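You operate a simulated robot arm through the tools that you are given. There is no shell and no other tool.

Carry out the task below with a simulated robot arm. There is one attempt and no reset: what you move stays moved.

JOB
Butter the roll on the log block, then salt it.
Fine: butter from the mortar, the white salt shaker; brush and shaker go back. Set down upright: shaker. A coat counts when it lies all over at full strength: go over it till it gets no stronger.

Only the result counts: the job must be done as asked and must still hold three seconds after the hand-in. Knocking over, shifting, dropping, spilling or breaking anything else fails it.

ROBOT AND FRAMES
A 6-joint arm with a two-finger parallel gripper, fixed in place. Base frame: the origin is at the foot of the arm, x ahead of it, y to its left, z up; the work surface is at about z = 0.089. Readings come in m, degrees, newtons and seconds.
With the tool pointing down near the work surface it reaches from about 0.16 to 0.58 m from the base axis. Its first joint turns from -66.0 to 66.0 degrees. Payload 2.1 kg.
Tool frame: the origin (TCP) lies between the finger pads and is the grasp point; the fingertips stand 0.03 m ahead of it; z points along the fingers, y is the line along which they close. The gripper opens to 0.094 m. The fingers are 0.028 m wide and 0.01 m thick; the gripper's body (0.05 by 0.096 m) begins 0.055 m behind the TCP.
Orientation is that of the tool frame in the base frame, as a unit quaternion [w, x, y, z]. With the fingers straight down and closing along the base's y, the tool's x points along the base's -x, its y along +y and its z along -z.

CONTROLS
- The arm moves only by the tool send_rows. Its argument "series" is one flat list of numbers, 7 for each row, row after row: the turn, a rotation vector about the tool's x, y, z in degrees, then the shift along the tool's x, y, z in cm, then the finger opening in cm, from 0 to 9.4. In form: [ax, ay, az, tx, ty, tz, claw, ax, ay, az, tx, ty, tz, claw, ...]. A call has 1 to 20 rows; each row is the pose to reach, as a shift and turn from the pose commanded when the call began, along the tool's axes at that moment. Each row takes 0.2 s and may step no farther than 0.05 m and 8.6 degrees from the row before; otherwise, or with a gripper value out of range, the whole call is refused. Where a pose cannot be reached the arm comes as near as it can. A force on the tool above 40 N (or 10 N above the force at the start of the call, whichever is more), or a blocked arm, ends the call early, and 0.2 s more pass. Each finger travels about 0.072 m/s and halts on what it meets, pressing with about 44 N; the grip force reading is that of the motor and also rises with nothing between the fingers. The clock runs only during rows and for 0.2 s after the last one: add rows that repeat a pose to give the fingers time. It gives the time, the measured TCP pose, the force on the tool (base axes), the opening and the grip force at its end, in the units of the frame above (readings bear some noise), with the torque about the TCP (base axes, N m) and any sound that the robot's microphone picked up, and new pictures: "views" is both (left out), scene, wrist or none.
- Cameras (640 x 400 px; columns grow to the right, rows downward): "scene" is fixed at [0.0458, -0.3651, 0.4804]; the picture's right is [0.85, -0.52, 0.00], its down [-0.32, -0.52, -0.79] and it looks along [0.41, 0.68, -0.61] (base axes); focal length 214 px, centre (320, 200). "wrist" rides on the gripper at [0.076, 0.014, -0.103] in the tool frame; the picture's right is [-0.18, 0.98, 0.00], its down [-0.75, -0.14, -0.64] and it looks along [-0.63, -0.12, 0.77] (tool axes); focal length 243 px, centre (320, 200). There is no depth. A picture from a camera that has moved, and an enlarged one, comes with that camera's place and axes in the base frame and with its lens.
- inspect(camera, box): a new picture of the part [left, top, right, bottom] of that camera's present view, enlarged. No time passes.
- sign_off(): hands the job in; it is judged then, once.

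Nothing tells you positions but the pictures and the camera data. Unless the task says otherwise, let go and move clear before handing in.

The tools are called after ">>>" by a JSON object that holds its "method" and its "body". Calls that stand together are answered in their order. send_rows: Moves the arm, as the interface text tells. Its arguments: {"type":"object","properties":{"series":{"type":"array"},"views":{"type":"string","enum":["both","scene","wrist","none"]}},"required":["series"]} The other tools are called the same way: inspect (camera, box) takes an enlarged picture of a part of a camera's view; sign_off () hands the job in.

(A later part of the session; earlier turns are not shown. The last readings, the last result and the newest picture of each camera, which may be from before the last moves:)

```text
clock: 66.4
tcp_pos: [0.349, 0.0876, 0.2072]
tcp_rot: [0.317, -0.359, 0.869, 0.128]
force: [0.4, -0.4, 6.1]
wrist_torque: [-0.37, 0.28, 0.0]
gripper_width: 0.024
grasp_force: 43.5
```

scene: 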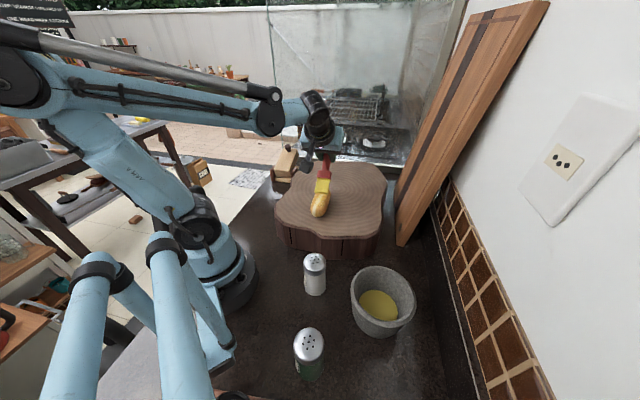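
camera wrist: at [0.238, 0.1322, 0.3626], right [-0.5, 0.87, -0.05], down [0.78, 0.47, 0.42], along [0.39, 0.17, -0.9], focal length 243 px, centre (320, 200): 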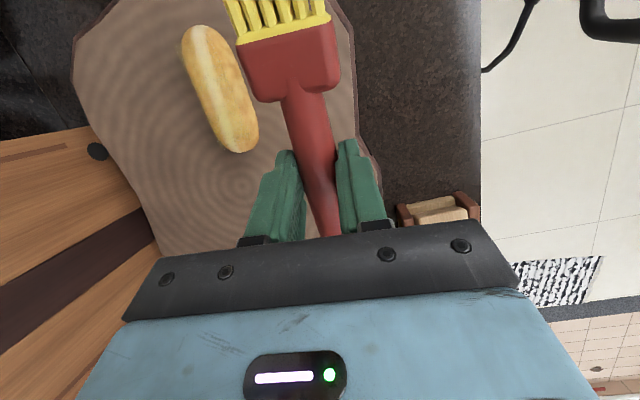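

Contact found at z≈0.207 with 6 N. I stroke from the centre to the far end and back, then check the roll's position and coat.

>>> {"method": "send_rows", "body": {"series": [0, 0, 0, -0.54, 0, 0.45, 0.5, 0, 0, 0, -1.07, 0, 0.9, 0.5, 0, 0, 0, -1.61, 0, 1.35, 0.5, 0, 0, 0, -2.14, 0, 1.8, 0.5, 0, 0, 0, -2.65, 0, 2.29, 0.5, 0, 0, 0, -2.97, 0, 2.69, 0.5, 0, 0, 0, -3.25, 0, 3.12, 0.5], "views": "none"}}

>>> {"method": "inspect", "body": {"camera": "scene", "box": [305, 170, 340, 220]}}

```text
clock: 68.0
tcp_pos: [0.3806, 0.1196, 0.2037]
tcp_rot: [0.316, -0.36, 0.868, 0.128]
force: [-0.8, -0.8, 6.4]
wrist_torque: [-0.44, 0.39, 0.05]
gripper_width: 0.024
grasp_force: 44.0
```

```text
8.00 times, centred on (322, 195) of scene
camera zoom: at [0.0457, -0.3651, 0.4804], right [0.85, -0.52, 0.0], down [-0.32, -0.52, -0.79], along [0.41, 0.68, -0.61], focal length 1716 px, centre (300, 240)
```

zoom: 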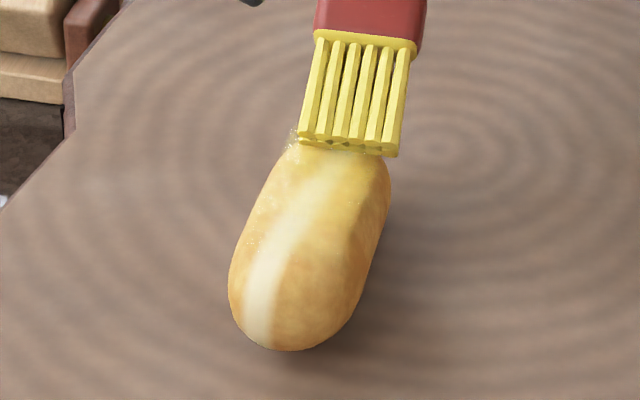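

The coat on the far half got visibly stronger, but the roll seems to be tipping up at its near end under the pressure. I lift the brush gently to let it settle.

>>> {"method": "send_rows", "body": {"series": [0, 0, 0, -0.13, 0, -0.15, 0.5, 0, 0, 0, -0.32, 0, -0.38, 0.5, 0, 0, 0, -0.64, 0, -0.77, 0.5, 0, 0, 0, -2.5, 0, -3.0, 0.5, 0, 0, 0, -2.5, 0, -3.0, 0.5], "views": "none"}}

>>> {"method": "inspect", "body": {"camera": "scene", "box": [305, 170, 340, 220]}}

```text
clock: 69.2
tcp_pos: [0.3793, 0.1182, 0.2435]
tcp_rot: [0.316, -0.359, 0.868, 0.128]
force: [-0.7, -1.4, -1.0]
wrist_torque: [-0.02, 0.01, 0.02]
gripper_width: 0.0233
grasp_force: 44.6
```

```text
8.00 times, centred on (322, 195) of scene
camera zoom: at [0.0458, -0.3651, 0.4804], right [0.85, -0.52, 0.0], down [-0.32, -0.52, -0.79], along [0.41, 0.68, -0.61], focal length 1716 px, centre (300, 240)
```

zoom: 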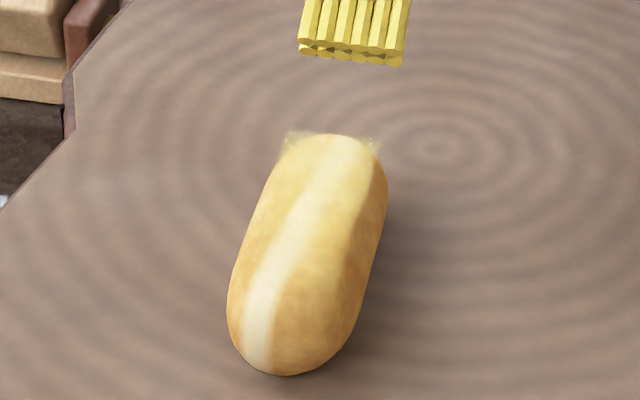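

The roll settled back, and the far half now has a clearly stronger coat. From now on I press only over the flat middle part and go light at the ends. Next is the near half: I go to its start and feel for contact.

>>> {"method": "send_rows", "body": {"series": [0, 0, 0, 2.99, 0, -2.51, 0.5, 0, 0, 0, 5.9, 0, -4.95, 0.5, 0, 0, 0, 7.19, 0, -3.42, 0.5, 0, 0, 0, 8.02, 0, -2.42, 0.5, 0, 0, 0, 8.02, 0, -2.42, 0.5], "views": "none"}}

>>> {"method": "inspect", "body": {"camera": "scene", "box": [305, 170, 340, 220]}}

```text
clock: 70.4
tcp_pos: [0.3252, 0.0658, 0.2127]
tcp_rot: [0.316, -0.36, 0.869, 0.128]
force: [-0.3, 0.0, -0.4]
wrist_torque: [-0.02, 0.0, 0.0]
gripper_width: 0.0237
grasp_force: 44.8
```

```text
8.00 times, centred on (322, 195) of scene
camera zoom: at [0.0458, -0.3651, 0.4804], right [0.85, -0.52, 0.0], down [-0.32, -0.52, -0.79], along [0.41, 0.68, -0.61], focal length 1716 px, centre (300, 240)
```

zoom: 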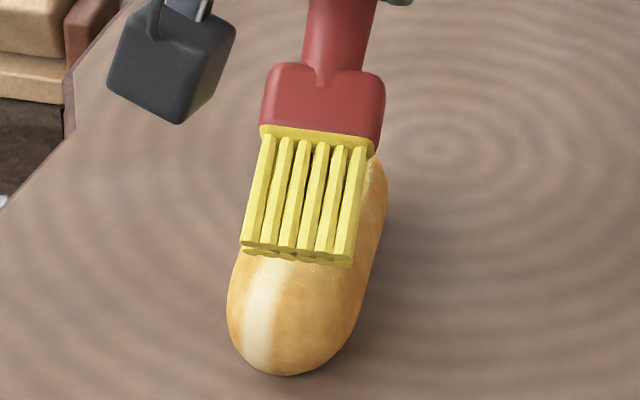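

Well centred. Now I lower in small steps.

>>> {"method": "send_rows", "body": {"series": [0, 0, 0, 0.16, 0, 0.19, 0.5, 0, 0, 0, 0.16, 0, 0.19, 0.5], "views": "none"}}

```text
clock: 71.0
tcp_pos: [0.3256, 0.0651, 0.2102]
tcp_rot: [0.317, -0.36, 0.868, 0.128]
force: [-0.9, -0.5, 0.2]
wrist_torque: [0.01, -0.01, -0.01]
gripper_width: 0.0236
grasp_force: 44.4
```

>>> {"method": "send_rows", "body": {"series": [0, 0, 0, 0.13, 0, 0.15, 0.5, 0, 0, 0, 0.13, 0, 0.15, 0.5], "views": "none"}}

```text
clock: 71.6
tcp_pos: [0.327, 0.0647, 0.2074]
tcp_rot: [0.316, -0.359, 0.869, 0.127]
force: [-0.1, 0.2, 0.0]
wrist_torque: [0.0, 0.03, 0.01]
gripper_width: 0.0236
grasp_force: 44.5
```

>>> {"method": "send_rows", "body": {"series": [0, 0, 0, 0.1, 0, 0.11, 0.5, 0, 0, 0, 0.1, 0, 0.11, 0.5], "views": "none"}}

```text
clock: 72.2
tcp_pos: [0.3255, 0.0658, 0.2049]
tcp_rot: [0.317, -0.359, 0.869, 0.127]
force: [-0.3, 0.0, -0.1]
wrist_torque: [0.02, 0.01, -0.02]
gripper_width: 0.0236
grasp_force: 44.3
```

>>> {"method": "send_rows", "body": {"series": [0, 0, 0, 0.1, 0, 0.11, 0.5, 0, 0, 0, 0.1, 0, 0.11, 0.5], "views": "none"}}

>>> {"method": "inspect", "body": {"camera": "scene", "box": [305, 170, 340, 220]}}

```text
clock: 72.8
tcp_pos: [0.3251, 0.0654, 0.2038]
tcp_rot: [0.316, -0.359, 0.869, 0.128]
force: [0.4, -0.3, 6.7]
wrist_torque: [-0.42, 0.37, 0.0]
gripper_width: 0.0236
grasp_force: 44.5
```

```text
8.00 times, centred on (322, 195) of scene
camera zoom: at [0.0457, -0.3651, 0.4804], right [0.85, -0.52, 0.0], down [-0.32, -0.52, -0.79], along [0.41, 0.68, -0.61], focal length 1716 px, centre (300, 240)
```

zoom: 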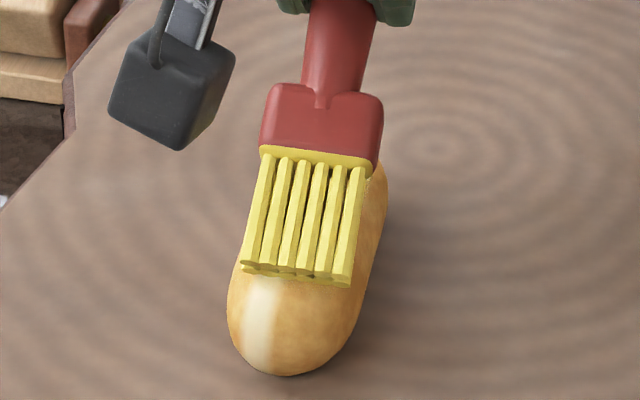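

Contact, 6.7 N. I pull a stroke from here across the flat top to c=+3 cm.

>>> {"method": "send_rows", "body": {"series": [0, 0, 0, -0.54, 0, 0.45, 0.5, 0, 0, 0, -1.07, 0, 0.9, 0.5, 0, 0, 0, -1.61, 0, 1.35, 0.5, 0, 0, 0, -2.14, 0, 1.8, 0.5, 0, 0, 0, -2.68, 0, 2.25, 0.5, 0, 0, 0, -3.22, 0, 2.7, 0.5, 0, 0, 0, -3.75, 0, 3.15, 0.5, 0, 0, 0, -4.29, 0, 3.6, 0.5], "views": "none"}}

>>> {"method": "inspect", "body": {"camera": "scene", "box": [305, 170, 340, 220]}}

```text
clock: 74.6
tcp_pos: [0.3654, 0.1047, 0.203]
tcp_rot: [0.317, -0.359, 0.869, 0.127]
force: [-1.1, -1.9, 5.3]
wrist_torque: [-0.43, 0.38, -0.01]
gripper_width: 0.0237
grasp_force: 43.7
```

```text
8.00 times, centred on (322, 195) of scene
camera zoom: at [0.0457, -0.3651, 0.4804], right [0.85, -0.52, 0.0], down [-0.32, -0.52, -0.79], along [0.41, 0.68, -0.61], focal length 1716 px, centre (300, 240)
```

zoom: 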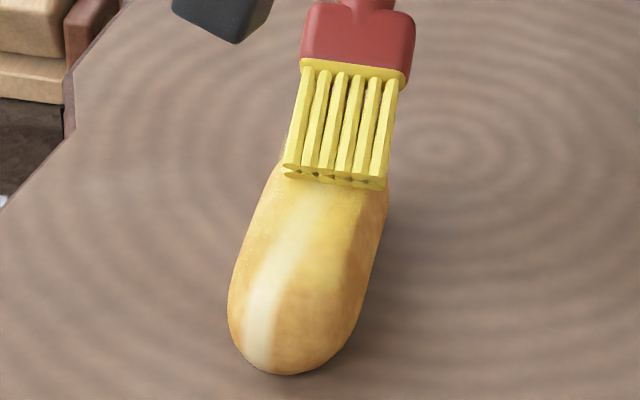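

The coat on the middle is stronger and the roll stayed in place. Now the near end: I lift, move beyond c=−4.5 cm and lower lightly there.

>>> {"method": "send_rows", "body": {"series": [0, 0, 0, -0.64, 0, -0.77, 0.5, 0, 0, 0, -1.29, 0, -1.53, 0.5, 0, 0, 0, 1.39, 0, -3.78, 0.5, 0, 0, 0, 4.0, 0, -5.97, 0.5, 0, 0, 0, 5.1, 0, -4.67, 0.5, 0, 0, 0, 5.35, 0, -4.36, 0.5, 0, 0, 0, 5.35, 0, -4.36, 0.5], "views": "none"}}

>>> {"method": "inspect", "body": {"camera": "scene", "box": [305, 170, 340, 220]}}

```text
clock: 76.2
tcp_pos: [0.316, 0.0568, 0.2019]
tcp_rot: [0.316, -0.36, 0.869, 0.128]
force: [-0.1, 0.0, -0.4]
wrist_torque: [-0.03, 0.01, 0.0]
gripper_width: 0.0238
grasp_force: 44.4
```

```text
8.00 times, centred on (322, 195) of scene
camera zoom: at [0.0458, -0.3651, 0.4804], right [0.85, -0.52, 0.0], down [-0.32, -0.52, -0.79], along [0.41, 0.68, -0.61], focal length 1716 px, centre (300, 240)
```

zoom: 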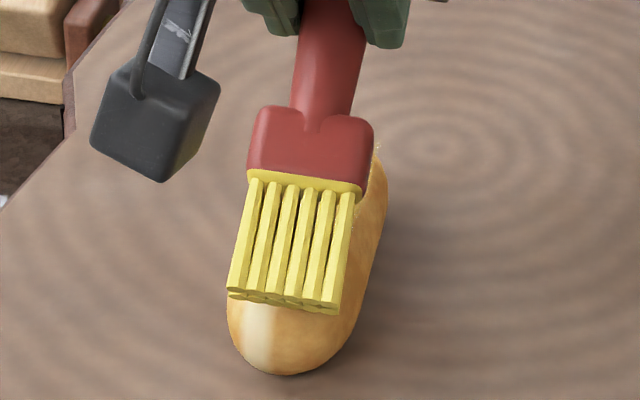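

>>> {"method": "send_rows", "body": {"series": [0, 0, 0, 0.1, 0, 0.11, 0.5, 0, 0, 0, 0.1, 0, 0.11, 0.5], "views": "none"}}

```text
clock: 76.8
tcp_pos: [0.3164, 0.0575, 0.2005]
tcp_rot: [0.316, -0.359, 0.869, 0.128]
force: [0.1, -0.2, -0.6]
wrist_torque: [0.02, -0.01, 0.0]
gripper_width: 0.0235
grasp_force: 44.0
```

>>> {"method": "send_rows", "body": {"series": [0, 0, 0, 0.1, 0, 0.11, 0.5, 0, 0, 0, 0.1, 0, 0.11, 0.5], "views": "none"}}

```text
clock: 77.4
tcp_pos: [0.3162, 0.0569, 0.1992]
tcp_rot: [0.317, -0.359, 0.869, 0.128]
force: [0.1, -0.5, -0.5]
wrist_torque: [0.0, -0.01, 0.0]
gripper_width: 0.0238
grasp_force: 43.7
```

>>> {"method": "send_rows", "body": {"series": [0, 0, 0, 0.1, 0, 0.11, 0.5, 0, 0, 0, 0.1, 0, 0.11, 0.5], "views": "none"}}

>>> {"method": "inspect", "body": {"camera": "scene", "box": [305, 170, 340, 220]}}

```text
clock: 78.0
tcp_pos: [0.3161, 0.056, 0.198]
tcp_rot: [0.317, -0.359, 0.868, 0.128]
force: [0.2, 0.6, -1.4]
wrist_torque: [0.02, -0.02, 0.02]
gripper_width: 0.0234
grasp_force: 43.7
```

```text
8.00 times, centred on (322, 195) of scene
camera zoom: at [0.0458, -0.3651, 0.4804], right [0.85, -0.52, 0.0], down [-0.32, -0.52, -0.79], along [0.41, 0.68, -0.61], focal length 1716 px, centre (300, 240)
```

zoom: 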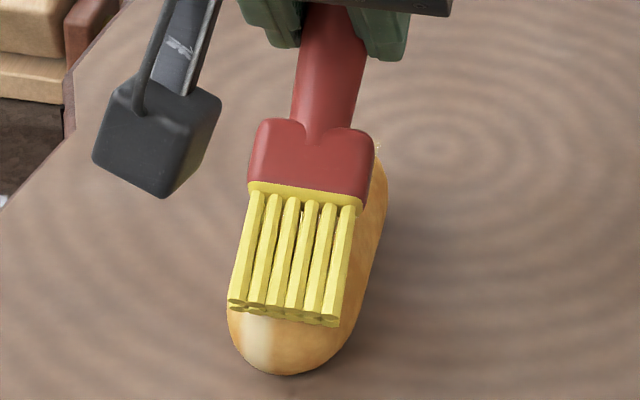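

No touch yet at the very end, so I pull a full stroke from here with the height rising along the curve, over the top and down the far end.

>>> {"method": "send_rows", "body": {"series": [0, 0, 0, -0.45, 0, 0.25, 0.5, 0, 0, 0, -0.91, 0, 0.47, 0.5, 0, 0, 0, -1.36, 0, 0.71, 0.5, 0, 0, 0, -1.8, 0, 0.96, 0.5, 0, 0, 0, -2.3, 0, 1.3, 0.5, 0, 0, 0, -2.85, 0, 1.74, 0.5, 0, 0, 0, -3.39, 0, 2.19, 0.5, 0, 0, 0, -3.92, 0, 2.64, 0.5, 0, 0, 0, -4.46, 0, 3.09, 0.5, 0, 0, 0, -4.99, 0, 3.54, 0.5, 0, 0, 0, -5.53, 0, 3.99, 0.5, 0, 0, 0, -6.05, 0, 4.46, 0.5], "views": "none"}}

>>> {"method": "inspect", "body": {"camera": "scene", "box": [305, 170, 340, 220]}}

```text
clock: 80.6
tcp_pos: [0.3699, 0.1094, 0.2029]
tcp_rot: [0.316, -0.36, 0.869, 0.128]
force: [-1.8, -2.6, 7.1]
wrist_torque: [-0.63, 0.54, 0.04]
gripper_width: 0.0234
grasp_force: 43.9
```

```text
8.00 times, centred on (322, 195) of scene
camera zoom: at [0.0457, -0.3651, 0.4804], right [0.85, -0.52, 0.0], down [-0.32, -0.52, -0.79], along [0.41, 0.68, -0.61], focal length 1716 px, centre (300, 240)
```

zoom: 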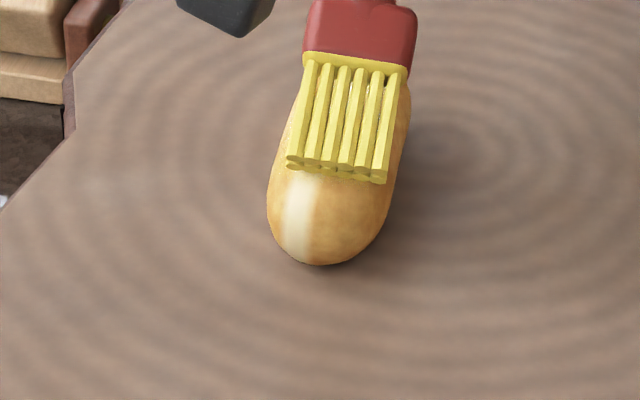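

The roll slid along with the brush this time: the bristles caught it at the near end. I lift off straight up and take stock.

>>> {"method": "send_rows", "body": {"series": [0, 0, 0, -0.13, 0, -0.15, 0.5, 0, 0, 0, -0.64, 0, -0.77, 0.5, 0, 0, 0, -2.57, 0, -3.06, 0.5, 0, 0, 0, -4.5, 0, -5.36, 0.5, 0, 0, 0, -4.5, 0, -5.36, 0.5], "views": "scene"}}

>>> {"method": "inspect", "body": {"camera": "scene", "box": [285, 150, 355, 230]}}

```text
clock: 81.8
tcp_pos: [0.3684, 0.1096, 0.273]
tcp_rot: [0.316, -0.359, 0.869, 0.128]
force: [-0.2, 0.0, -0.6]
wrist_torque: [0.01, -0.02, 0.01]
gripper_width: 0.0236
grasp_force: 43.9
```

scene: 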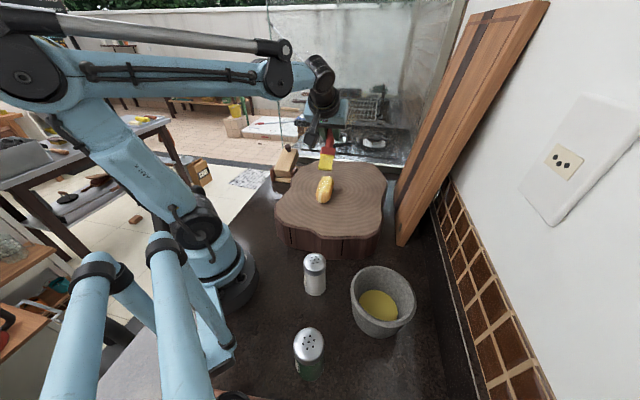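

```text
5.00 times, centred on (320, 190) of scene
camera zoom: at [0.0458, -0.3651, 0.4804], right [0.85, -0.52, 0.0], down [-0.32, -0.52, -0.79], along [0.41, 0.68, -0.61], focal length 1072 px, centre (320, 250)
```

zoom: 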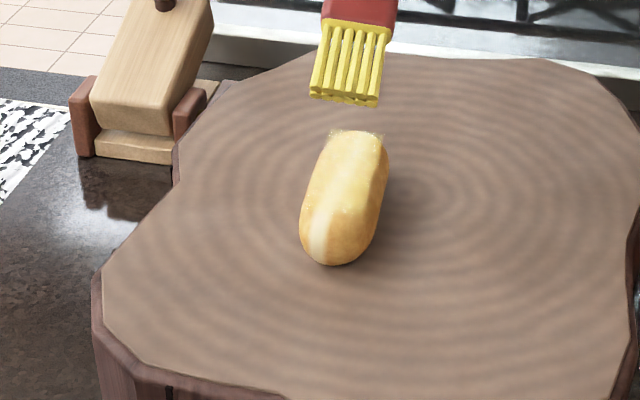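

The roll slid about 6 cm along its axis but still sits upright on the log. I'll bring it back later. The coat now looks much stronger, so I take a top view to judge it.

>>> {"method": "send_rows", "body": {"series": [0, 8, 0, 0.78, 2.1, -0.06, 0.5, 0, 16, 0, 1.56, 4.2, -0.11, 0.5, 0, 24, 0, 2.35, 6.3, -0.17, 0.5, 0, 32, 0, 3.13, 8.4, -0.22, 0.5, 0, 40, 0, 3.91, 10.5, -0.28, 0.5, 0, 40, 0, 3.91, 10.5, -0.28, 0.5], "views": "wrist"}}

>>> {"method": "inspect", "body": {"camera": "wrist", "box": [120, 20, 300, 200]}}

```text
clock: 83.2
tcp_pos: [0.2738, 0.1609, 0.2478]
tcp_rot: [-0.001, -0.381, 0.925, -0.004]
force: [-0.3, 0.1, -1.5]
wrist_torque: [0.01, -0.02, 0.03]
gripper_width: 0.0241
grasp_force: 43.9
camera wrist: at [0.2089, 0.118, 0.3524], right [-0.56, 0.83, -0.01], down [0.63, 0.44, 0.64], along [0.53, 0.36, -0.77], focal length 243 px, centre (320, 200)
```

wrist: 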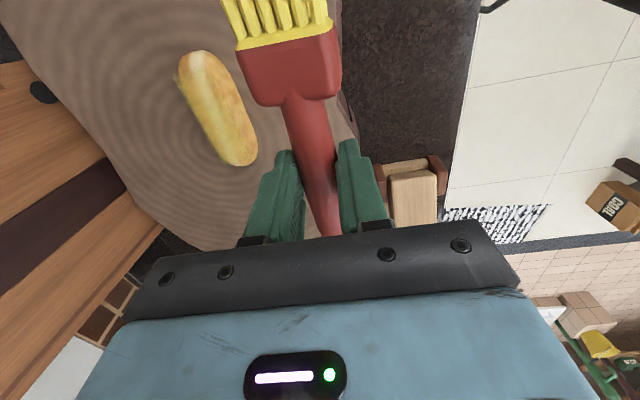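

```text
2.22 times, centred on (210, 110) of wrist
camera zoom: at [0.2089, 0.118, 0.3524], right [-0.56, 0.83, -0.01], down [0.63, 0.44, 0.64], along [0.53, 0.36, -0.77], focal length 539 px, centre (564, 400)
```

zoom: 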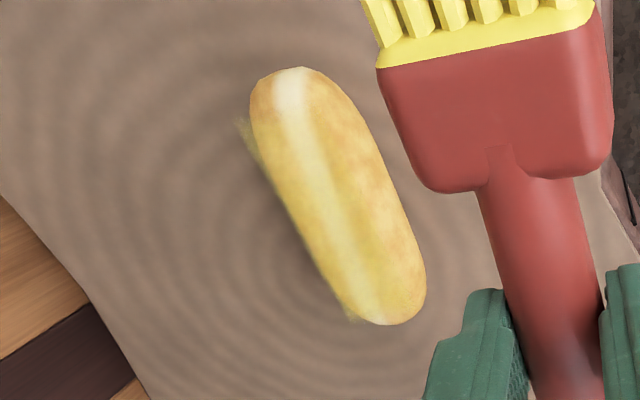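

The far and −side of the patch are well coated; the +side edge and the near end are still weak. I re-derived the brush geometry (it has rotated about 12° in the grip, so the tip reaches 1.2 cm farther than assumed, which is what hooked the roll). I return with a steeper tilt for a corrected stroke.

>>> {"method": "send_rows", "body": {"series": [0, -7.43, 0, -0.16, -1.32, 0.04, 0.5, 0, -14.86, 0, -0.33, -2.64, 0.09, 0.5, 0, -22.29, 0, -0.49, -3.96, 0.13, 0.5, 0, -29.71, 0, -0.65, -5.28, 0.17, 0.5, 0, -37.14, 0, -0.81, -6.6, 0.21, 0.5, 0, -44.57, 0, -0.98, -7.92, 0.26, 0.5, 0, -52, 0, -1.14, -9.24, 0.3, 0.5, 0, -52, 0, -1.14, -9.24, 0.3, 0.5], "views": "scene"}}

>>> {"method": "inspect", "body": {"camera": "scene", "box": [295, 140, 350, 210]}}

```text
clock: 85.0
tcp_pos: [0.3461, 0.1017, 0.2472]
tcp_rot: [0.406, -0.344, 0.83, 0.166]
force: [0.4, 0.7, 0.1]
wrist_torque: [0.04, 0.0, -0.01]
gripper_width: 0.0238
grasp_force: 44.1
```

scene: 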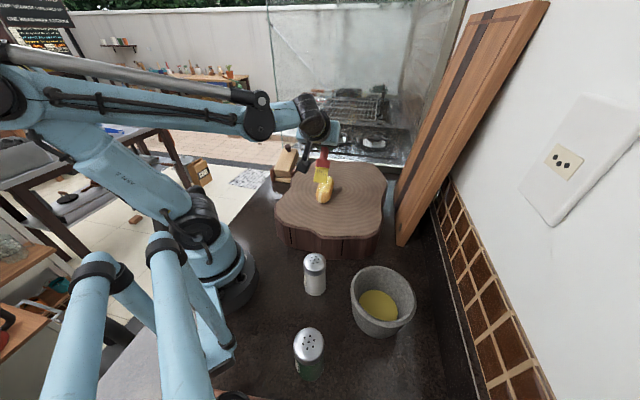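

```text
5.71 times, centred on (322, 175) of scene
camera zoom: at [0.0458, -0.3651, 0.4804], right [0.85, -0.52, 0.0], down [-0.32, -0.52, -0.79], along [0.41, 0.68, -0.61], focal length 1226 px, centre (306, 343)
```

zoom: 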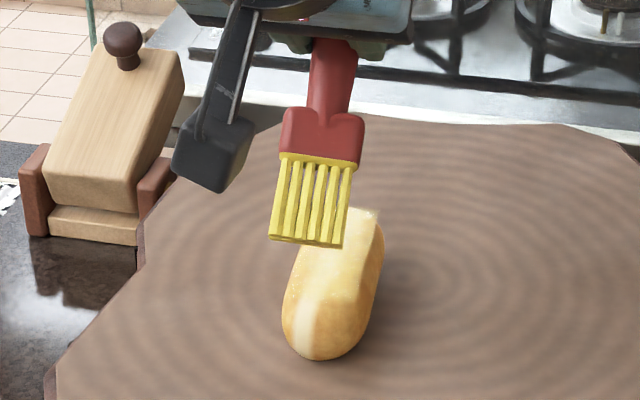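

The prediction matches the view. I lower to just above touch and then find contact at this lane.

>>> {"method": "send_rows", "body": {"series": [0, 0, 0, 1.0, 0, 0.78, 0.5, 0, 0, 0, 2.05, 0, 1.6, 0.5, 0, 0, 0, 2.05, 0, 1.6, 0.5], "views": "none"}}

>>> {"method": "inspect", "body": {"camera": "scene", "box": [305, 150, 345, 210]}}

```text
clock: 85.8
tcp_pos: [0.3462, 0.1021, 0.222]
tcp_rot: [0.406, -0.343, 0.831, 0.164]
force: [-0.8, 0.0, -0.2]
wrist_torque: [0.01, 0.04, -0.01]
gripper_width: 0.024
grasp_force: 43.6
```

```text
6.67 times, centred on (325, 180) of scene
camera zoom: at [0.0458, -0.3651, 0.4804], right [0.85, -0.52, 0.0], down [-0.32, -0.52, -0.79], along [0.41, 0.68, -0.61], focal length 1430 px, centre (287, 333)
```

zoom: 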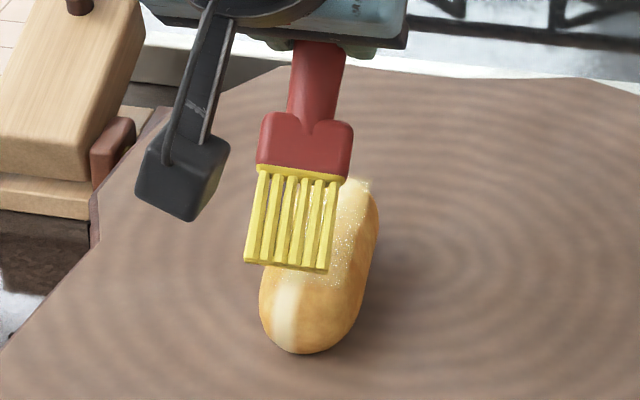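

>>> {"method": "send_rows", "body": {"series": [0, 0, 0, 0.16, 0, 0.12, 0.5, 0, 0, 0, 0.16, 0, 0.12, 0.5], "views": "none"}}

```text
clock: 86.4
tcp_pos: [0.347, 0.1039, 0.2201]
tcp_rot: [0.406, -0.344, 0.83, 0.165]
force: [-0.2, 0.0, -0.2]
wrist_torque: [0.01, 0.03, -0.02]
gripper_width: 0.0238
grasp_force: 44.0
```

I pull a constant-height stroke over the whole patch length along this +side lane.

>>> {"method": "send_rows", "body": {"series": [0, 0, 0, 0.12, 0, 0.09, 0.5, 0, 0, 0, -0.38, 0, 0.72, 0.5, 0, 0, 0, -0.87, 0, 1.35, 0.5, 0, 0, 0, -1.36, 0, 1.98, 0.5, 0, 0, 0, -1.85, 0, 2.61, 0.5, 0, 0, 0, -2.35, 0, 3.24, 0.5, 0, 0, 0, -2.84, 0, 3.87, 0.5], "views": "none"}}

>>> {"method": "inspect", "body": {"camera": "scene", "box": [305, 150, 345, 210]}}

```text
clock: 88.0
tcp_pos: [0.381, 0.1364, 0.2155]
tcp_rot: [0.406, -0.344, 0.83, 0.165]
force: [-0.6, -2.3, 8.8]
wrist_torque: [-0.71, 0.35, 0.03]
gripper_width: 0.0238
grasp_force: 43.9
```

```text
6.67 times, centred on (325, 180) of scene
camera zoom: at [0.0457, -0.3651, 0.4804], right [0.85, -0.52, 0.0], down [-0.32, -0.52, -0.79], along [0.41, 0.68, -0.61], focal length 1430 px, centre (287, 333)
```

zoom: 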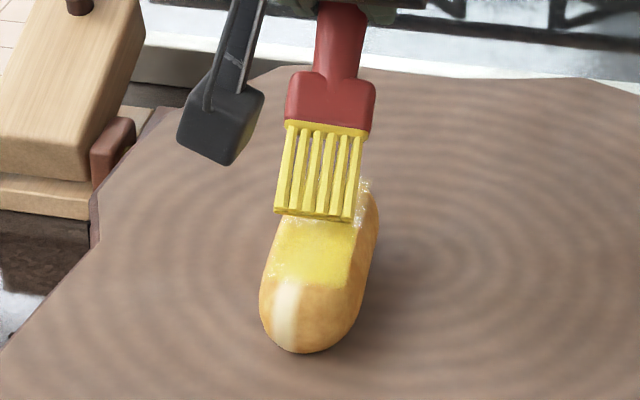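

Excellent: the near half now shows a strong, flat yellow layer, and the roll stays put. I continue the stroke to the far edge and lift.

>>> {"method": "send_rows", "body": {"series": [0, 0, 0, -0.53, 0, 0.6, 0.5, 0, 0, 0, -1.02, 0, 1.23, 0.5, 0, 0, 0, -1.52, 0, 1.86, 0.5, 0, 0, 0, -2.01, 0, 2.49, 0.5, 0, 0, 0, -2.5, 0, 3.12, 0.5, 0, 0, 0, -3.0, 0, 3.75, 0.5, 0, 0, 0, -3.8, 0, 3.1, 0.5, 0, 0, 0, -6.0, 0, 1.4, 0.5], "views": "none"}}

>>> {"method": "inspect", "body": {"camera": "scene", "box": [305, 150, 345, 210]}}

```text
clock: 89.8
tcp_pos: [0.4147, 0.1709, 0.2555]
tcp_rot: [0.406, -0.343, 0.831, 0.164]
force: [0.7, -0.3, -0.8]
wrist_torque: [0.0, 0.01, -0.01]
gripper_width: 0.0239
grasp_force: 43.9
```

```text
6.67 times, centred on (325, 180) of scene
camera zoom: at [0.0458, -0.3651, 0.4804], right [0.85, -0.52, 0.0], down [-0.32, -0.52, -0.79], along [0.41, 0.68, -0.61], focal length 1430 px, centre (287, 333)
```

zoom: 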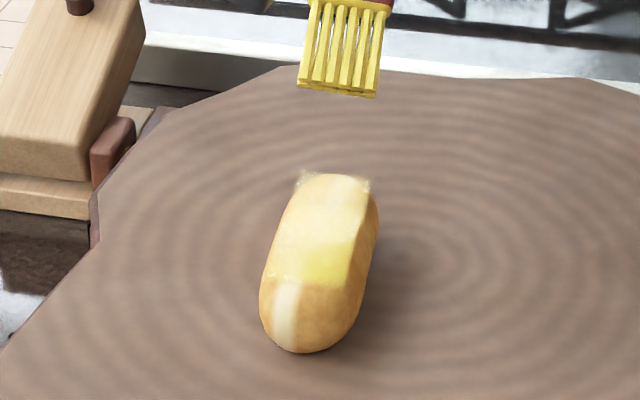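

The near third is now bright yellow; the rest of the patch needs more. The roll is stable, so I repeat the same full stroke on the centre lane.

>>> {"method": "send_rows", "body": {"series": [0, 0, 0, 2.96, -0.4, -3.78, 0.5, 0, 0, 0, 5.91, -0.8, -7.56, 0.5, 0, 0, 0, 7.88, -0.8, -6.02, 0.5, 0, 0, 0, 8.98, -0.8, -5.16, 0.5, 0, 0, 0, 8.49, -0.8, -4.53, 0.5, 0, 0, 0, 7.99, -0.8, -3.9, 0.5, 0, 0, 0, 7.5, -0.8, -3.27, 0.5, 0, 0, 0, 7.01, -0.8, -2.64, 0.5, 0, 0, 0, 6.52, -0.8, -2.01, 0.5, 0, 0, 0, 6.02, -0.8, -1.38, 0.5, 0, 0, 0, 5.53, -0.8, -0.75, 0.5, 0, 0, 0, 5.04, -0.8, -0.12, 0.5, 0, 0, 0, 4.54, -0.8, 0.51, 0.5, 0, 0, 0, 4.05, -0.8, 1.14, 0.5, 0, 0, 0, 3.56, -0.8, 1.77, 0.5, 0, 0, 0, 3.06, -0.8, 2.4, 0.5, 0, 0, 0, 0.79, -0.8, 0.62, 0.5, 0, 0, 0, 0, -0.8, 0, 0.5], "views": "none"}}

>>> {"method": "inspect", "body": {"camera": "scene", "box": [305, 150, 345, 210]}}

```text
clock: 93.6
tcp_pos: [0.4198, 0.1649, 0.2547]
tcp_rot: [0.405, -0.344, 0.831, 0.165]
force: [-0.4, -0.5, -0.7]
wrist_torque: [0.01, 0.02, 0.0]
gripper_width: 0.0236
grasp_force: 44.1
```

```text
6.67 times, centred on (325, 180) of scene
camera zoom: at [0.0458, -0.3651, 0.4804], right [0.85, -0.52, 0.0], down [-0.32, -0.52, -0.79], along [0.41, 0.68, -0.61], focal length 1430 px, centre (287, 333)
```

zoom: 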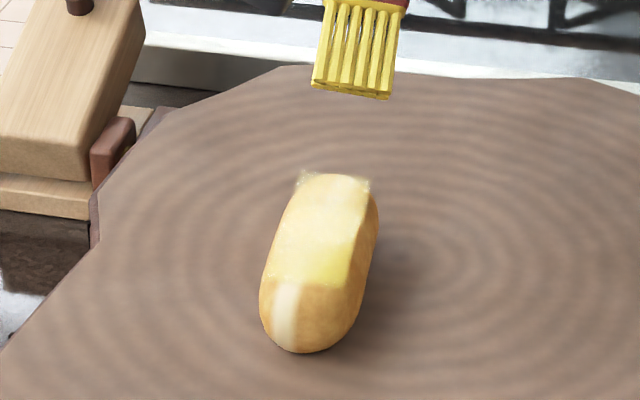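

The whitish part is a glossy reflection, so I need the top view again to judge strength.

>>> {"method": "send_rows", "body": {"series": [0, 7.43, 0, 1.0, 1.44, -1.16, 0.5, 0, 14.86, 0, 1.99, 2.87, -2.32, 0.5, 0, 22.29, 0, 2.99, 4.31, -3.48, 0.5, 0, 29.71, 0, 3.99, 5.74, -4.64, 0.5, 0, 37.14, 0, 4.99, 7.18, -5.8, 0.5, 0, 44.57, 0, 5.98, 8.61, -6.96, 0.5, 0, 52, 0, 6.98, 10.05, -8.12, 0.5, 0, 52, 0, 6.98, 10.05, -8.12, 0.5], "views": "none"}}

>>> {"method": "inspect", "body": {"camera": "wrist", "box": [120, 20, 300, 200]}}

>>> {"method": "inspect", "body": {"camera": "scene", "box": [305, 150, 345, 210]}}

```text
clock: 95.4
tcp_pos: [0.2725, 0.1619, 0.2504]
tcp_rot: [-0.001, -0.381, 0.924, -0.003]
force: [0.2, 1.0, 0.5]
wrist_torque: [0.0, -0.01, -0.02]
gripper_width: 0.0233
grasp_force: 43.4
```

```text
2.22 times, centred on (210, 110) of wrist
camera zoom: at [0.2087, 0.1183, 0.355], right [-0.56, 0.83, -0.01], down [0.63, 0.44, 0.64], along [0.53, 0.36, -0.77], focal length 539 px, centre (564, 400)
```

zoom: 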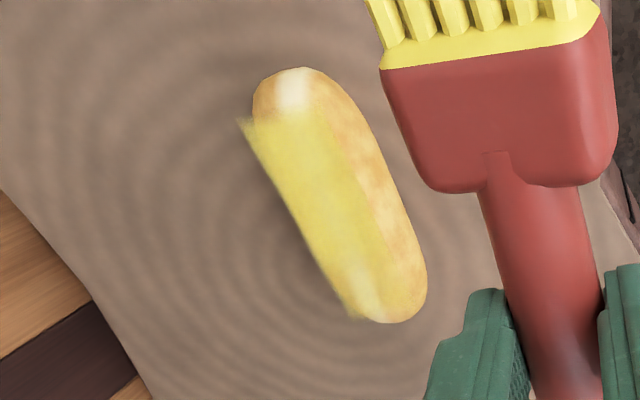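

```text
6.67 times, centred on (325, 180) of scene
camera zoom: at [0.0458, -0.3651, 0.4804], right [0.85, -0.52, 0.0], down [-0.32, -0.52, -0.79], along [0.41, 0.68, -0.61], focal length 1430 px, centre (287, 333)
```

zoom: 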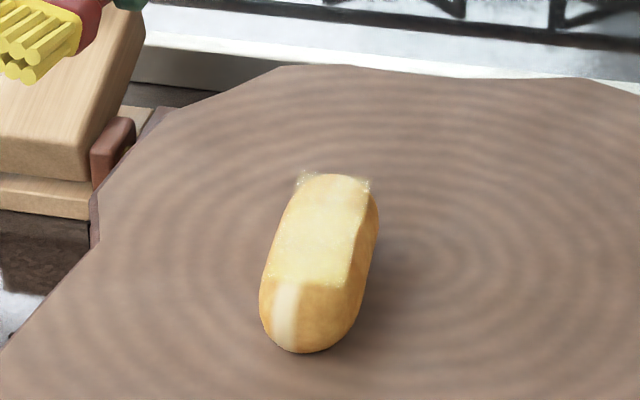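

From above the film is strong on the near and middle parts and fades toward the far end. I go back to stroke the far half, following its downward curve.

>>> {"method": "send_rows", "body": {"series": [0, -7.43, 0, -0.86, -1.42, 0, 0.5, 0, -14.86, 0, -1.71, -2.84, 0, 0.5, 0, -22.29, 0, -2.57, -4.26, 0, 0.5, 0, -29.71, 0, -3.43, -5.69, 0, 0.5, 0, -37.14, 0, -4.29, -7.11, 0, 0.5, 0, -44.57, 0, -5.14, -8.53, 0, 0.5, 0, -52, 0, -6.0, -9.95, 0, 0.5, 0, -52, 0, -6.0, -9.95, 0, 0.5], "views": "none"}}

>>> {"method": "send_rows", "body": {"series": [0, 0, 0, 1.3, 0, 1.02, 0.5, 0, 0, 0, 2.6, 0, 2.03, 0.5, 0, 0, 0, 2.6, 0, 2.03, 0.5], "views": "none"}}

>>> {"method": "inspect", "body": {"camera": "scene", "box": [305, 150, 345, 210]}}

```text
clock: 97.2
tcp_pos: [0.3857, 0.1352, 0.2509]
tcp_rot: [0.406, -0.344, 0.83, 0.165]
force: [-0.2, 0.3, -0.3]
wrist_torque: [0.02, 0.0, 0.0]
gripper_width: 0.0232
grasp_force: 44.0
```

```text
clock: 98.0
tcp_pos: [0.3865, 0.1326, 0.2168]
tcp_rot: [0.406, -0.344, 0.831, 0.165]
force: [0.1, -0.2, -1.2]
wrist_torque: [0.01, 0.0, 0.0]
gripper_width: 0.0233
grasp_force: 44.1
```

```text
6.67 times, centred on (325, 180) of scene
camera zoom: at [0.0458, -0.3651, 0.4804], right [0.85, -0.52, 0.0], down [-0.32, -0.52, -0.79], along [0.41, 0.68, -0.61], focal length 1430 px, centre (287, 333)
```

zoom: 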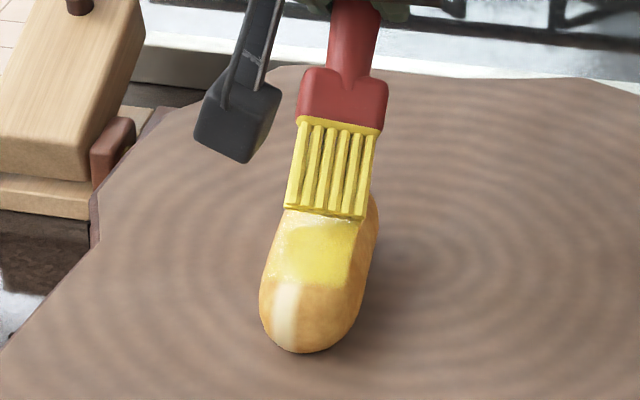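

>>> {"method": "send_rows", "body": {"series": [0, 0, 0, 0.12, 0, 0.09, 0.5, 0, 0, 0, 0.12, 0, 0.09, 0.5], "views": "none"}}

```text
clock: 98.6
tcp_pos: [0.3856, 0.1335, 0.2152]
tcp_rot: [0.405, -0.343, 0.831, 0.163]
force: [1.2, -0.3, 6.8]
wrist_torque: [-0.4, 0.16, 0.08]
gripper_width: 0.0232
grasp_force: 44.2
```

Contact, 7 N. I pull along the far half and down its end, lift and return to the middle.

>>> {"method": "send_rows", "body": {"series": [0, 0, 0, -0.37, 0, 0.47, 0.5, 0, 0, 0, -0.74, 0, 0.95, 0.5, 0, 0, 0, -1.11, 0, 1.42, 0.5, 0, 0, 0, -1.48, 0, 1.89, 0.5, 0, 0, 0, -1.85, 0, 2.36, 0.5, 0, 0, 0, -2.15, 0, 2.89, 0.5, 0, 0, 0, -2.43, 0, 3.43, 0.5, 0, 0, 0, -2.68, 0, 4.0, 0.5, 0, 0, 0, -2.85, 0, 4.37, 0.5], "views": "none"}}

>>> {"method": "inspect", "body": {"camera": "scene", "box": [305, 150, 345, 210]}}

```text
clock: 100.6
tcp_pos: [0.423, 0.1689, 0.2118]
tcp_rot: [0.406, -0.343, 0.831, 0.164]
force: [0.4, -0.4, 0.2]
wrist_torque: [0.0, 0.01, -0.03]
gripper_width: 0.0217
grasp_force: 44.3
```

```text
6.67 times, centred on (325, 180) of scene
camera zoom: at [0.0458, -0.3651, 0.4804], right [0.85, -0.52, 0.0], down [-0.32, -0.52, -0.79], along [0.41, 0.68, -0.61], focal length 1430 px, centre (287, 333)
```

zoom: 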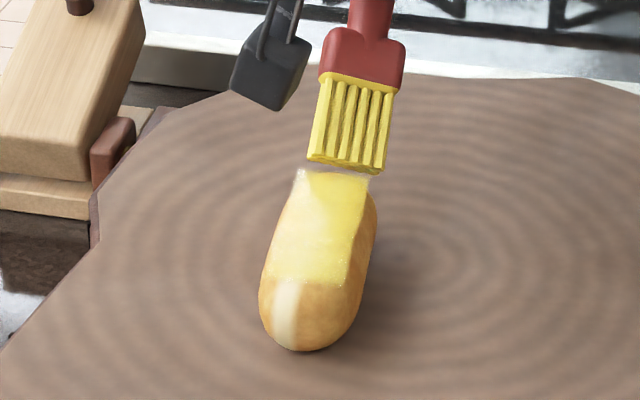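

The patch is now yellow over its whole length. The grip width has dropped a little, so I check how the handle sits in the fingers after lifting clear.

>>> {"method": "send_rows", "body": {"series": [0, 0, 0, -1.58, 0, -1.23, 0.5, 0, 0, 0, -3.15, 0, -2.46, 0.5, 0, 0, 0, -3.15, 0, -2.46, 0.5], "views": "both"}}

>>> {"method": "inspect", "body": {"camera": "wrist", "box": [220, 0, 420, 250]}}

>>> {"method": "inspect", "body": {"camera": "scene", "box": [300, 100, 370, 210]}}

```text
clock: 101.4
tcp_pos: [0.4221, 0.17, 0.254]
tcp_rot: [0.405, -0.343, 0.831, 0.164]
force: [0.1, 0.0, -0.6]
wrist_torque: [0.0, 0.0, -0.01]
gripper_width: 0.0219
grasp_force: 44.6
camera wrist: at [0.3221, 0.0902, 0.2571], right [-0.61, 0.78, 0.14], down [0.07, -0.12, 0.99], along [0.79, 0.62, 0.02], focal length 243 px, centre (320, 200)
```

scene: 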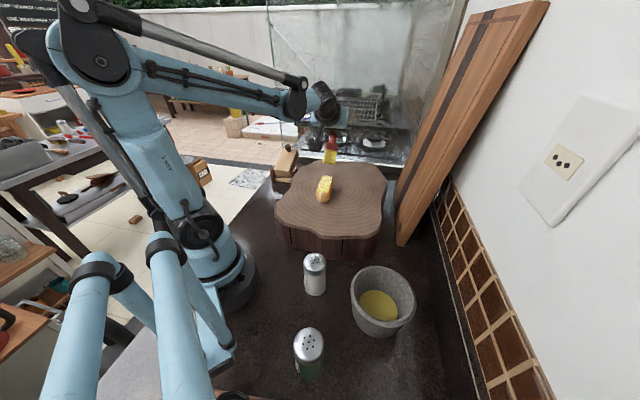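
wrist: 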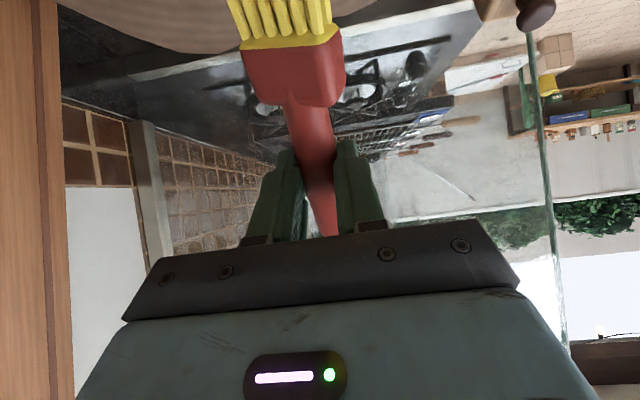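

```text
1.60 times, centred on (320, 125) of wrist
camera zoom: at [0.3221, 0.0902, 0.2571], right [-0.61, 0.78, 0.14], down [0.07, -0.12, 0.99], along [0.79, 0.62, 0.02], focal length 388 px, centre (320, 320)
```

zoom: 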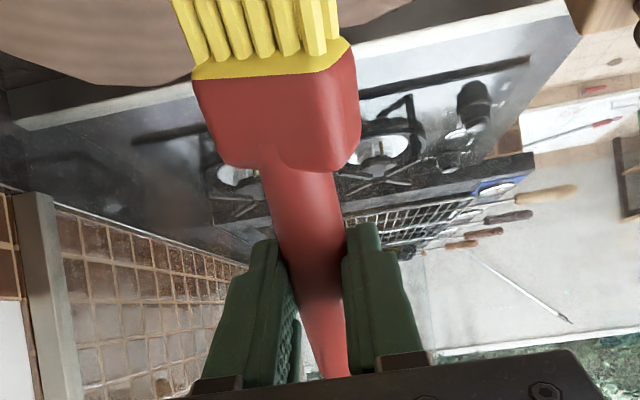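

```text
3.64 times, centred on (335, 155) of scene
camera zoom: at [0.0458, -0.3651, 0.4804], right [0.85, -0.52, 0.0], down [-0.32, -0.52, -0.79], along [0.41, 0.68, -0.61], focal length 780 px, centre (266, 364)
```

zoom: 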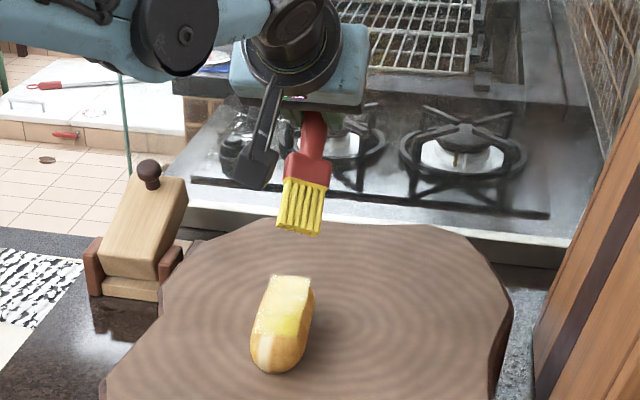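

The brush has rolled somewhat in the grip but is still held. I take the top view again to judge the coat.

>>> {"method": "send_rows", "body": {"series": [0, 7.43, 0, 1.03, 1.43, -1.23, 0.5, 0, 14.86, 0, 2.07, 2.86, -2.46, 0.5, 0, 22.29, 0, 3.1, 4.29, -3.69, 0.5, 0, 29.71, 0, 4.13, 5.71, -4.91, 0.5, 0, 37.14, 0, 5.16, 7.14, -6.14, 0.5, 0, 44.57, 0, 6.2, 8.57, -7.37, 0.5, 0, 52, 0, 7.23, 10.0, -8.6, 0.5, 0, 52, 0, 7.23, 10.0, -8.6, 0.5], "views": "wrist"}}

>>> {"method": "inspect", "body": {"camera": "wrist", "box": [160, 30, 280, 180]}}

>>> {"method": "inspect", "body": {"camera": "scene", "box": [310, 165, 340, 210]}}

```text
clock: 103.2
tcp_pos: [0.2719, 0.1612, 0.2483]
tcp_rot: [-0.001, -0.381, 0.925, -0.003]
force: [0.2, -1.0, -1.4]
wrist_torque: [-0.05, 0.0, 0.01]
gripper_width: 0.0218
grasp_force: 44.5
camera wrist: at [0.2076, 0.1183, 0.3514], right [-0.56, 0.83, -0.01], down [0.63, 0.44, 0.64], along [0.53, 0.36, -0.77], focal length 243 px, centre (320, 200)
```

wrist: 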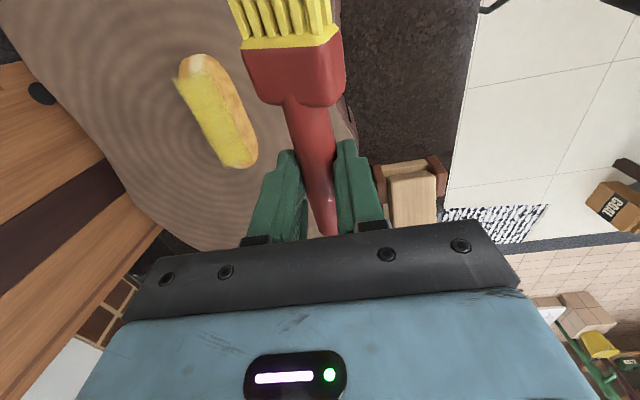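

```text
2.67 times, centred on (220, 105) of wrist
camera zoom: at [0.2076, 0.1183, 0.3514], right [-0.56, 0.83, -0.01], down [0.63, 0.44, 0.64], along [0.53, 0.36, -0.77], focal length 647 px, centre (587, 453)
```

zoom: 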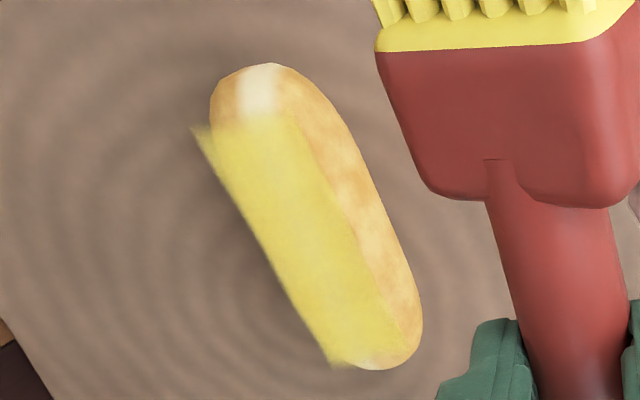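

```text
8.89 times, centred on (325, 188) of scene
camera zoom: at [0.0458, -0.3651, 0.4804], right [0.85, -0.52, 0.0], down [-0.32, -0.52, -0.79], along [0.41, 0.68, -0.61], focal length 1906 px, centre (276, 311)
```

zoom: 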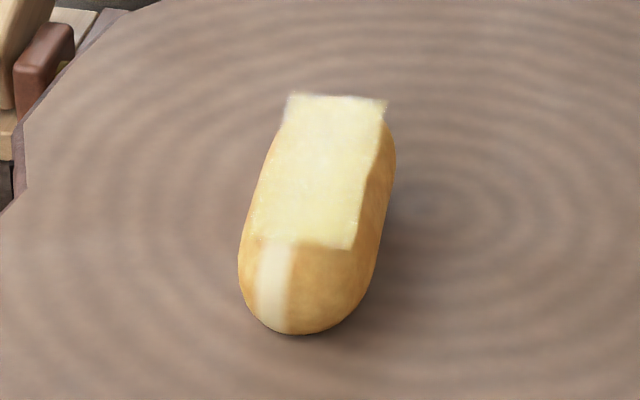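

The patch is now a clean, nearly uniform yellow sheet; only its +side edge and corners look thinner. I make one more full stroke on the +side lane and compare.

>>> {"method": "send_rows", "body": {"series": [0, -7.43, 0, -0.21, -1.31, 0, 0.5, 0, -14.86, 0, -0.41, -2.62, 0, 0.5, 0, -22.29, 0, -0.62, -3.93, 0, 0.5, 0, -29.71, 0, -0.83, -5.23, 0, 0.5, 0, -37.14, 0, -1.04, -6.54, 0, 0.5, 0, -44.57, 0, -1.24, -7.85, 0, 0.5, 0, -52, 0, -1.45, -9.16, 0, 0.5, 0, -52, 0, -1.45, -9.16, 0, 0.5], "views": "none"}}

>>> {"method": "send_rows", "body": {"series": [0, 0, 0, 1.18, 0, 0.92, 0.5, 0, 0, 0, 2.36, 0, 1.85, 0.5, 0, 0, 0, 2.36, 0, 1.85, 0.5], "views": "none"}}

>>> {"method": "inspect", "body": {"camera": "scene", "box": [305, 150, 345, 210]}}

```text
clock: 105.0
tcp_pos: [0.3488, 0.1062, 0.2482]
tcp_rot: [0.406, -0.344, 0.831, 0.165]
force: [0.1, -0.1, -0.2]
wrist_torque: [-0.04, 0.02, 0.03]
gripper_width: 0.0214
grasp_force: 43.5
```

```text
clock: 105.8
tcp_pos: [0.3488, 0.1052, 0.2195]
tcp_rot: [0.406, -0.343, 0.831, 0.164]
force: [0.9, 1.2, -0.2]
wrist_torque: [0.03, 0.0, -0.03]
gripper_width: 0.0214
grasp_force: 44.2
```

```text
6.67 times, centred on (325, 180) of scene
camera zoom: at [0.0458, -0.3651, 0.4804], right [0.85, -0.52, 0.0], down [-0.32, -0.52, -0.79], along [0.41, 0.68, -0.61], focal length 1430 px, centre (287, 333)
```

zoom: 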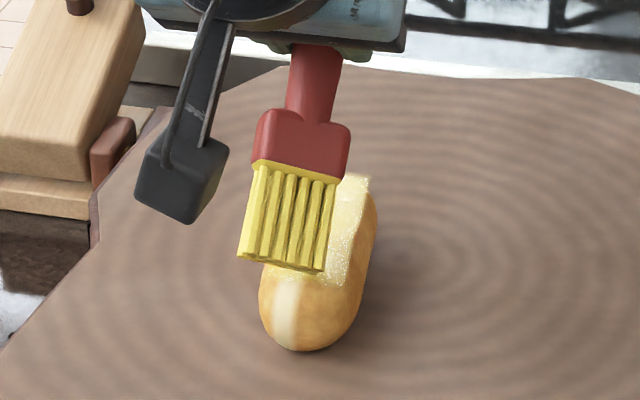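

The grip width keeps shrinking, so the handle is being squeezed out of the fingertips. Before it drops, I'll set the brush down at its original place on the log. First I lift away and level it.

>>> {"method": "send_rows", "body": {"series": [0, 0, 0, -1.58, 0, -1.23, 0.5, 0, 0, 0, -3.15, 0, -2.46, 0.5, 0, 7.8, 0, -2.28, 1.54, -2.27, 0.5, 0, 15.6, 0, -1.42, 3.08, -2.09, 0.5, 0, 23.4, 0, -0.55, 4.62, -1.9, 0.5, 0, 31.2, 0, 0.32, 6.16, -1.71, 0.5, 0, 39, 0, 1.19, 7.7, -1.52, 0.5, 0, 39, 0, 1.19, 7.7, -1.52, 0.5], "views": "both"}}

>>> {"method": "inspect", "body": {"camera": "scene", "box": [260, 110, 350, 220]}}

```text
clock: 107.6
tcp_pos: [0.2792, 0.1457, 0.2175]
tcp_rot: [0.104, -0.379, 0.918, 0.041]
force: [0.5, 0.3, -0.3]
wrist_torque: [0.02, -0.02, 0.02]
gripper_width: 0.0214
grasp_force: 44.2
camera wrist: at [0.2015, 0.088, 0.3022], right [-0.57, 0.82, 0.04], down [0.52, 0.32, 0.79], along [0.64, 0.47, -0.61], focal length 243 px, centre (320, 200)
```

scene: 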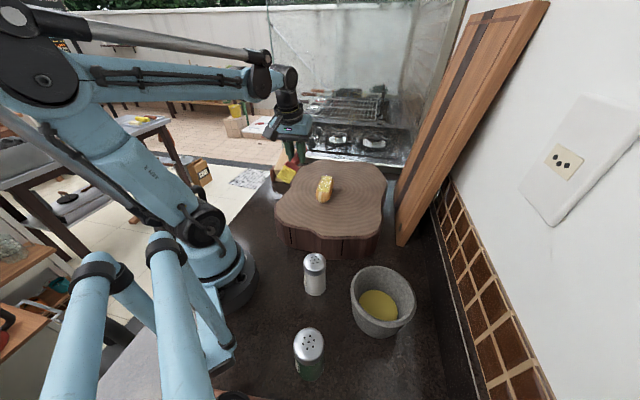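
wrist: 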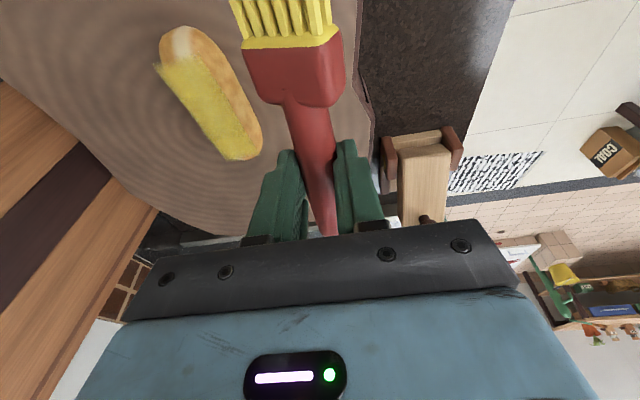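

```text
3.64 times, centred on (305, 165) of scene
camera zoom: at [0.0458, -0.3651, 0.4804], right [0.85, -0.52, 0.0], down [-0.32, -0.52, -0.79], along [0.41, 0.68, -0.61], focal length 780 px, centre (374, 327)
```

zoom: 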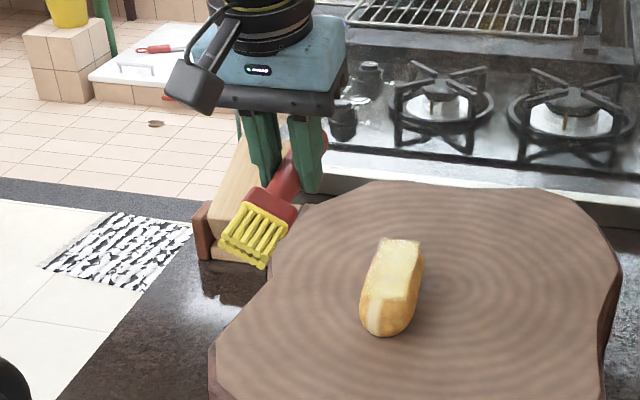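

The brush hangs about level over its original spot. I align the yaw with its original direction and lower most of the way.

>>> {"method": "send_rows", "body": {"series": [1.45, 0, 6.28, 0.45, 0, 1.95, 0.5, 1.45, 0, 6.28, 0.9, 0, 3.9, 0.5, 1.45, 0, 6.28, 1.35, 0, 5.84, 0.5, 1.45, 0, 6.28, 1.62, 0, 7.01, 0.5, 1.45, 0, 6.28, 1.62, 0, 7.01, 0.5], "views": "both"}}

>>> {"method": "inspect", "body": {"camera": "scene", "box": [260, 140, 340, 220]}}

```text
clock: 108.8
tcp_pos: [0.2795, 0.1459, 0.1452]
tcp_rot: [0.106, -0.328, 0.938, 0.034]
force: [0.9, 0.2, -0.8]
wrist_torque: [0.03, -0.02, -0.03]
gripper_width: 0.0215
grasp_force: 44.3
camera wrist: at [0.1953, 0.0979, 0.2294], right [-0.47, 0.88, 0.04], down [0.55, 0.26, 0.8], along [0.69, 0.39, -0.61], focal length 243 px, centre (320, 200)
```

scene: 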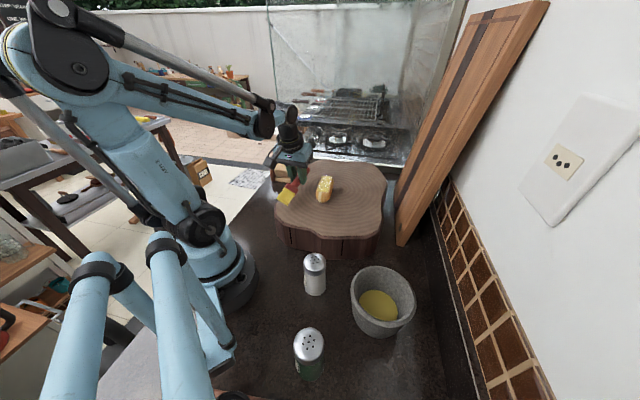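
wrist: 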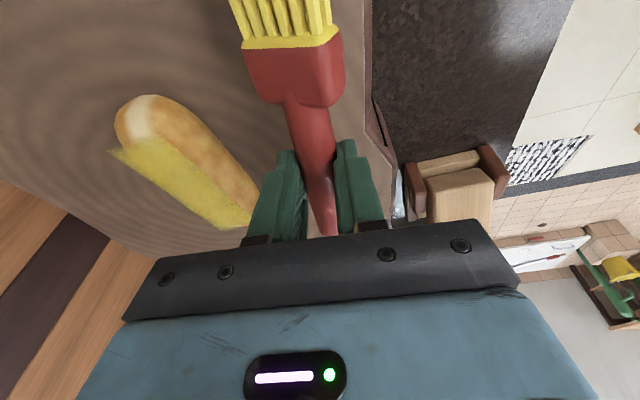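

```text
5.00 times, centred on (300, 180) of scene
camera zoom: at [0.0458, -0.3651, 0.4804], right [0.85, -0.52, 0.0], down [-0.32, -0.52, -0.79], along [0.41, 0.68, -0.61], focal length 1072 px, centre (420, 300)
```

zoom: 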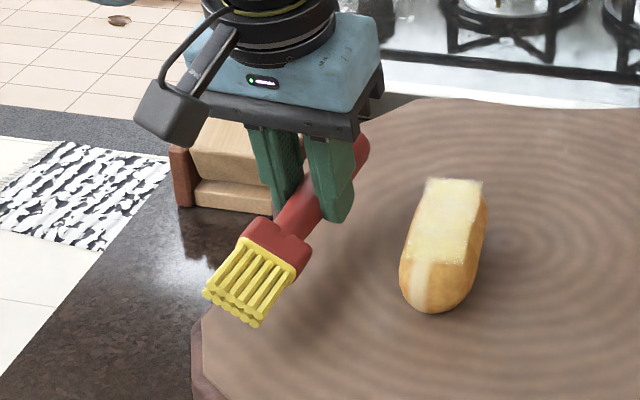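

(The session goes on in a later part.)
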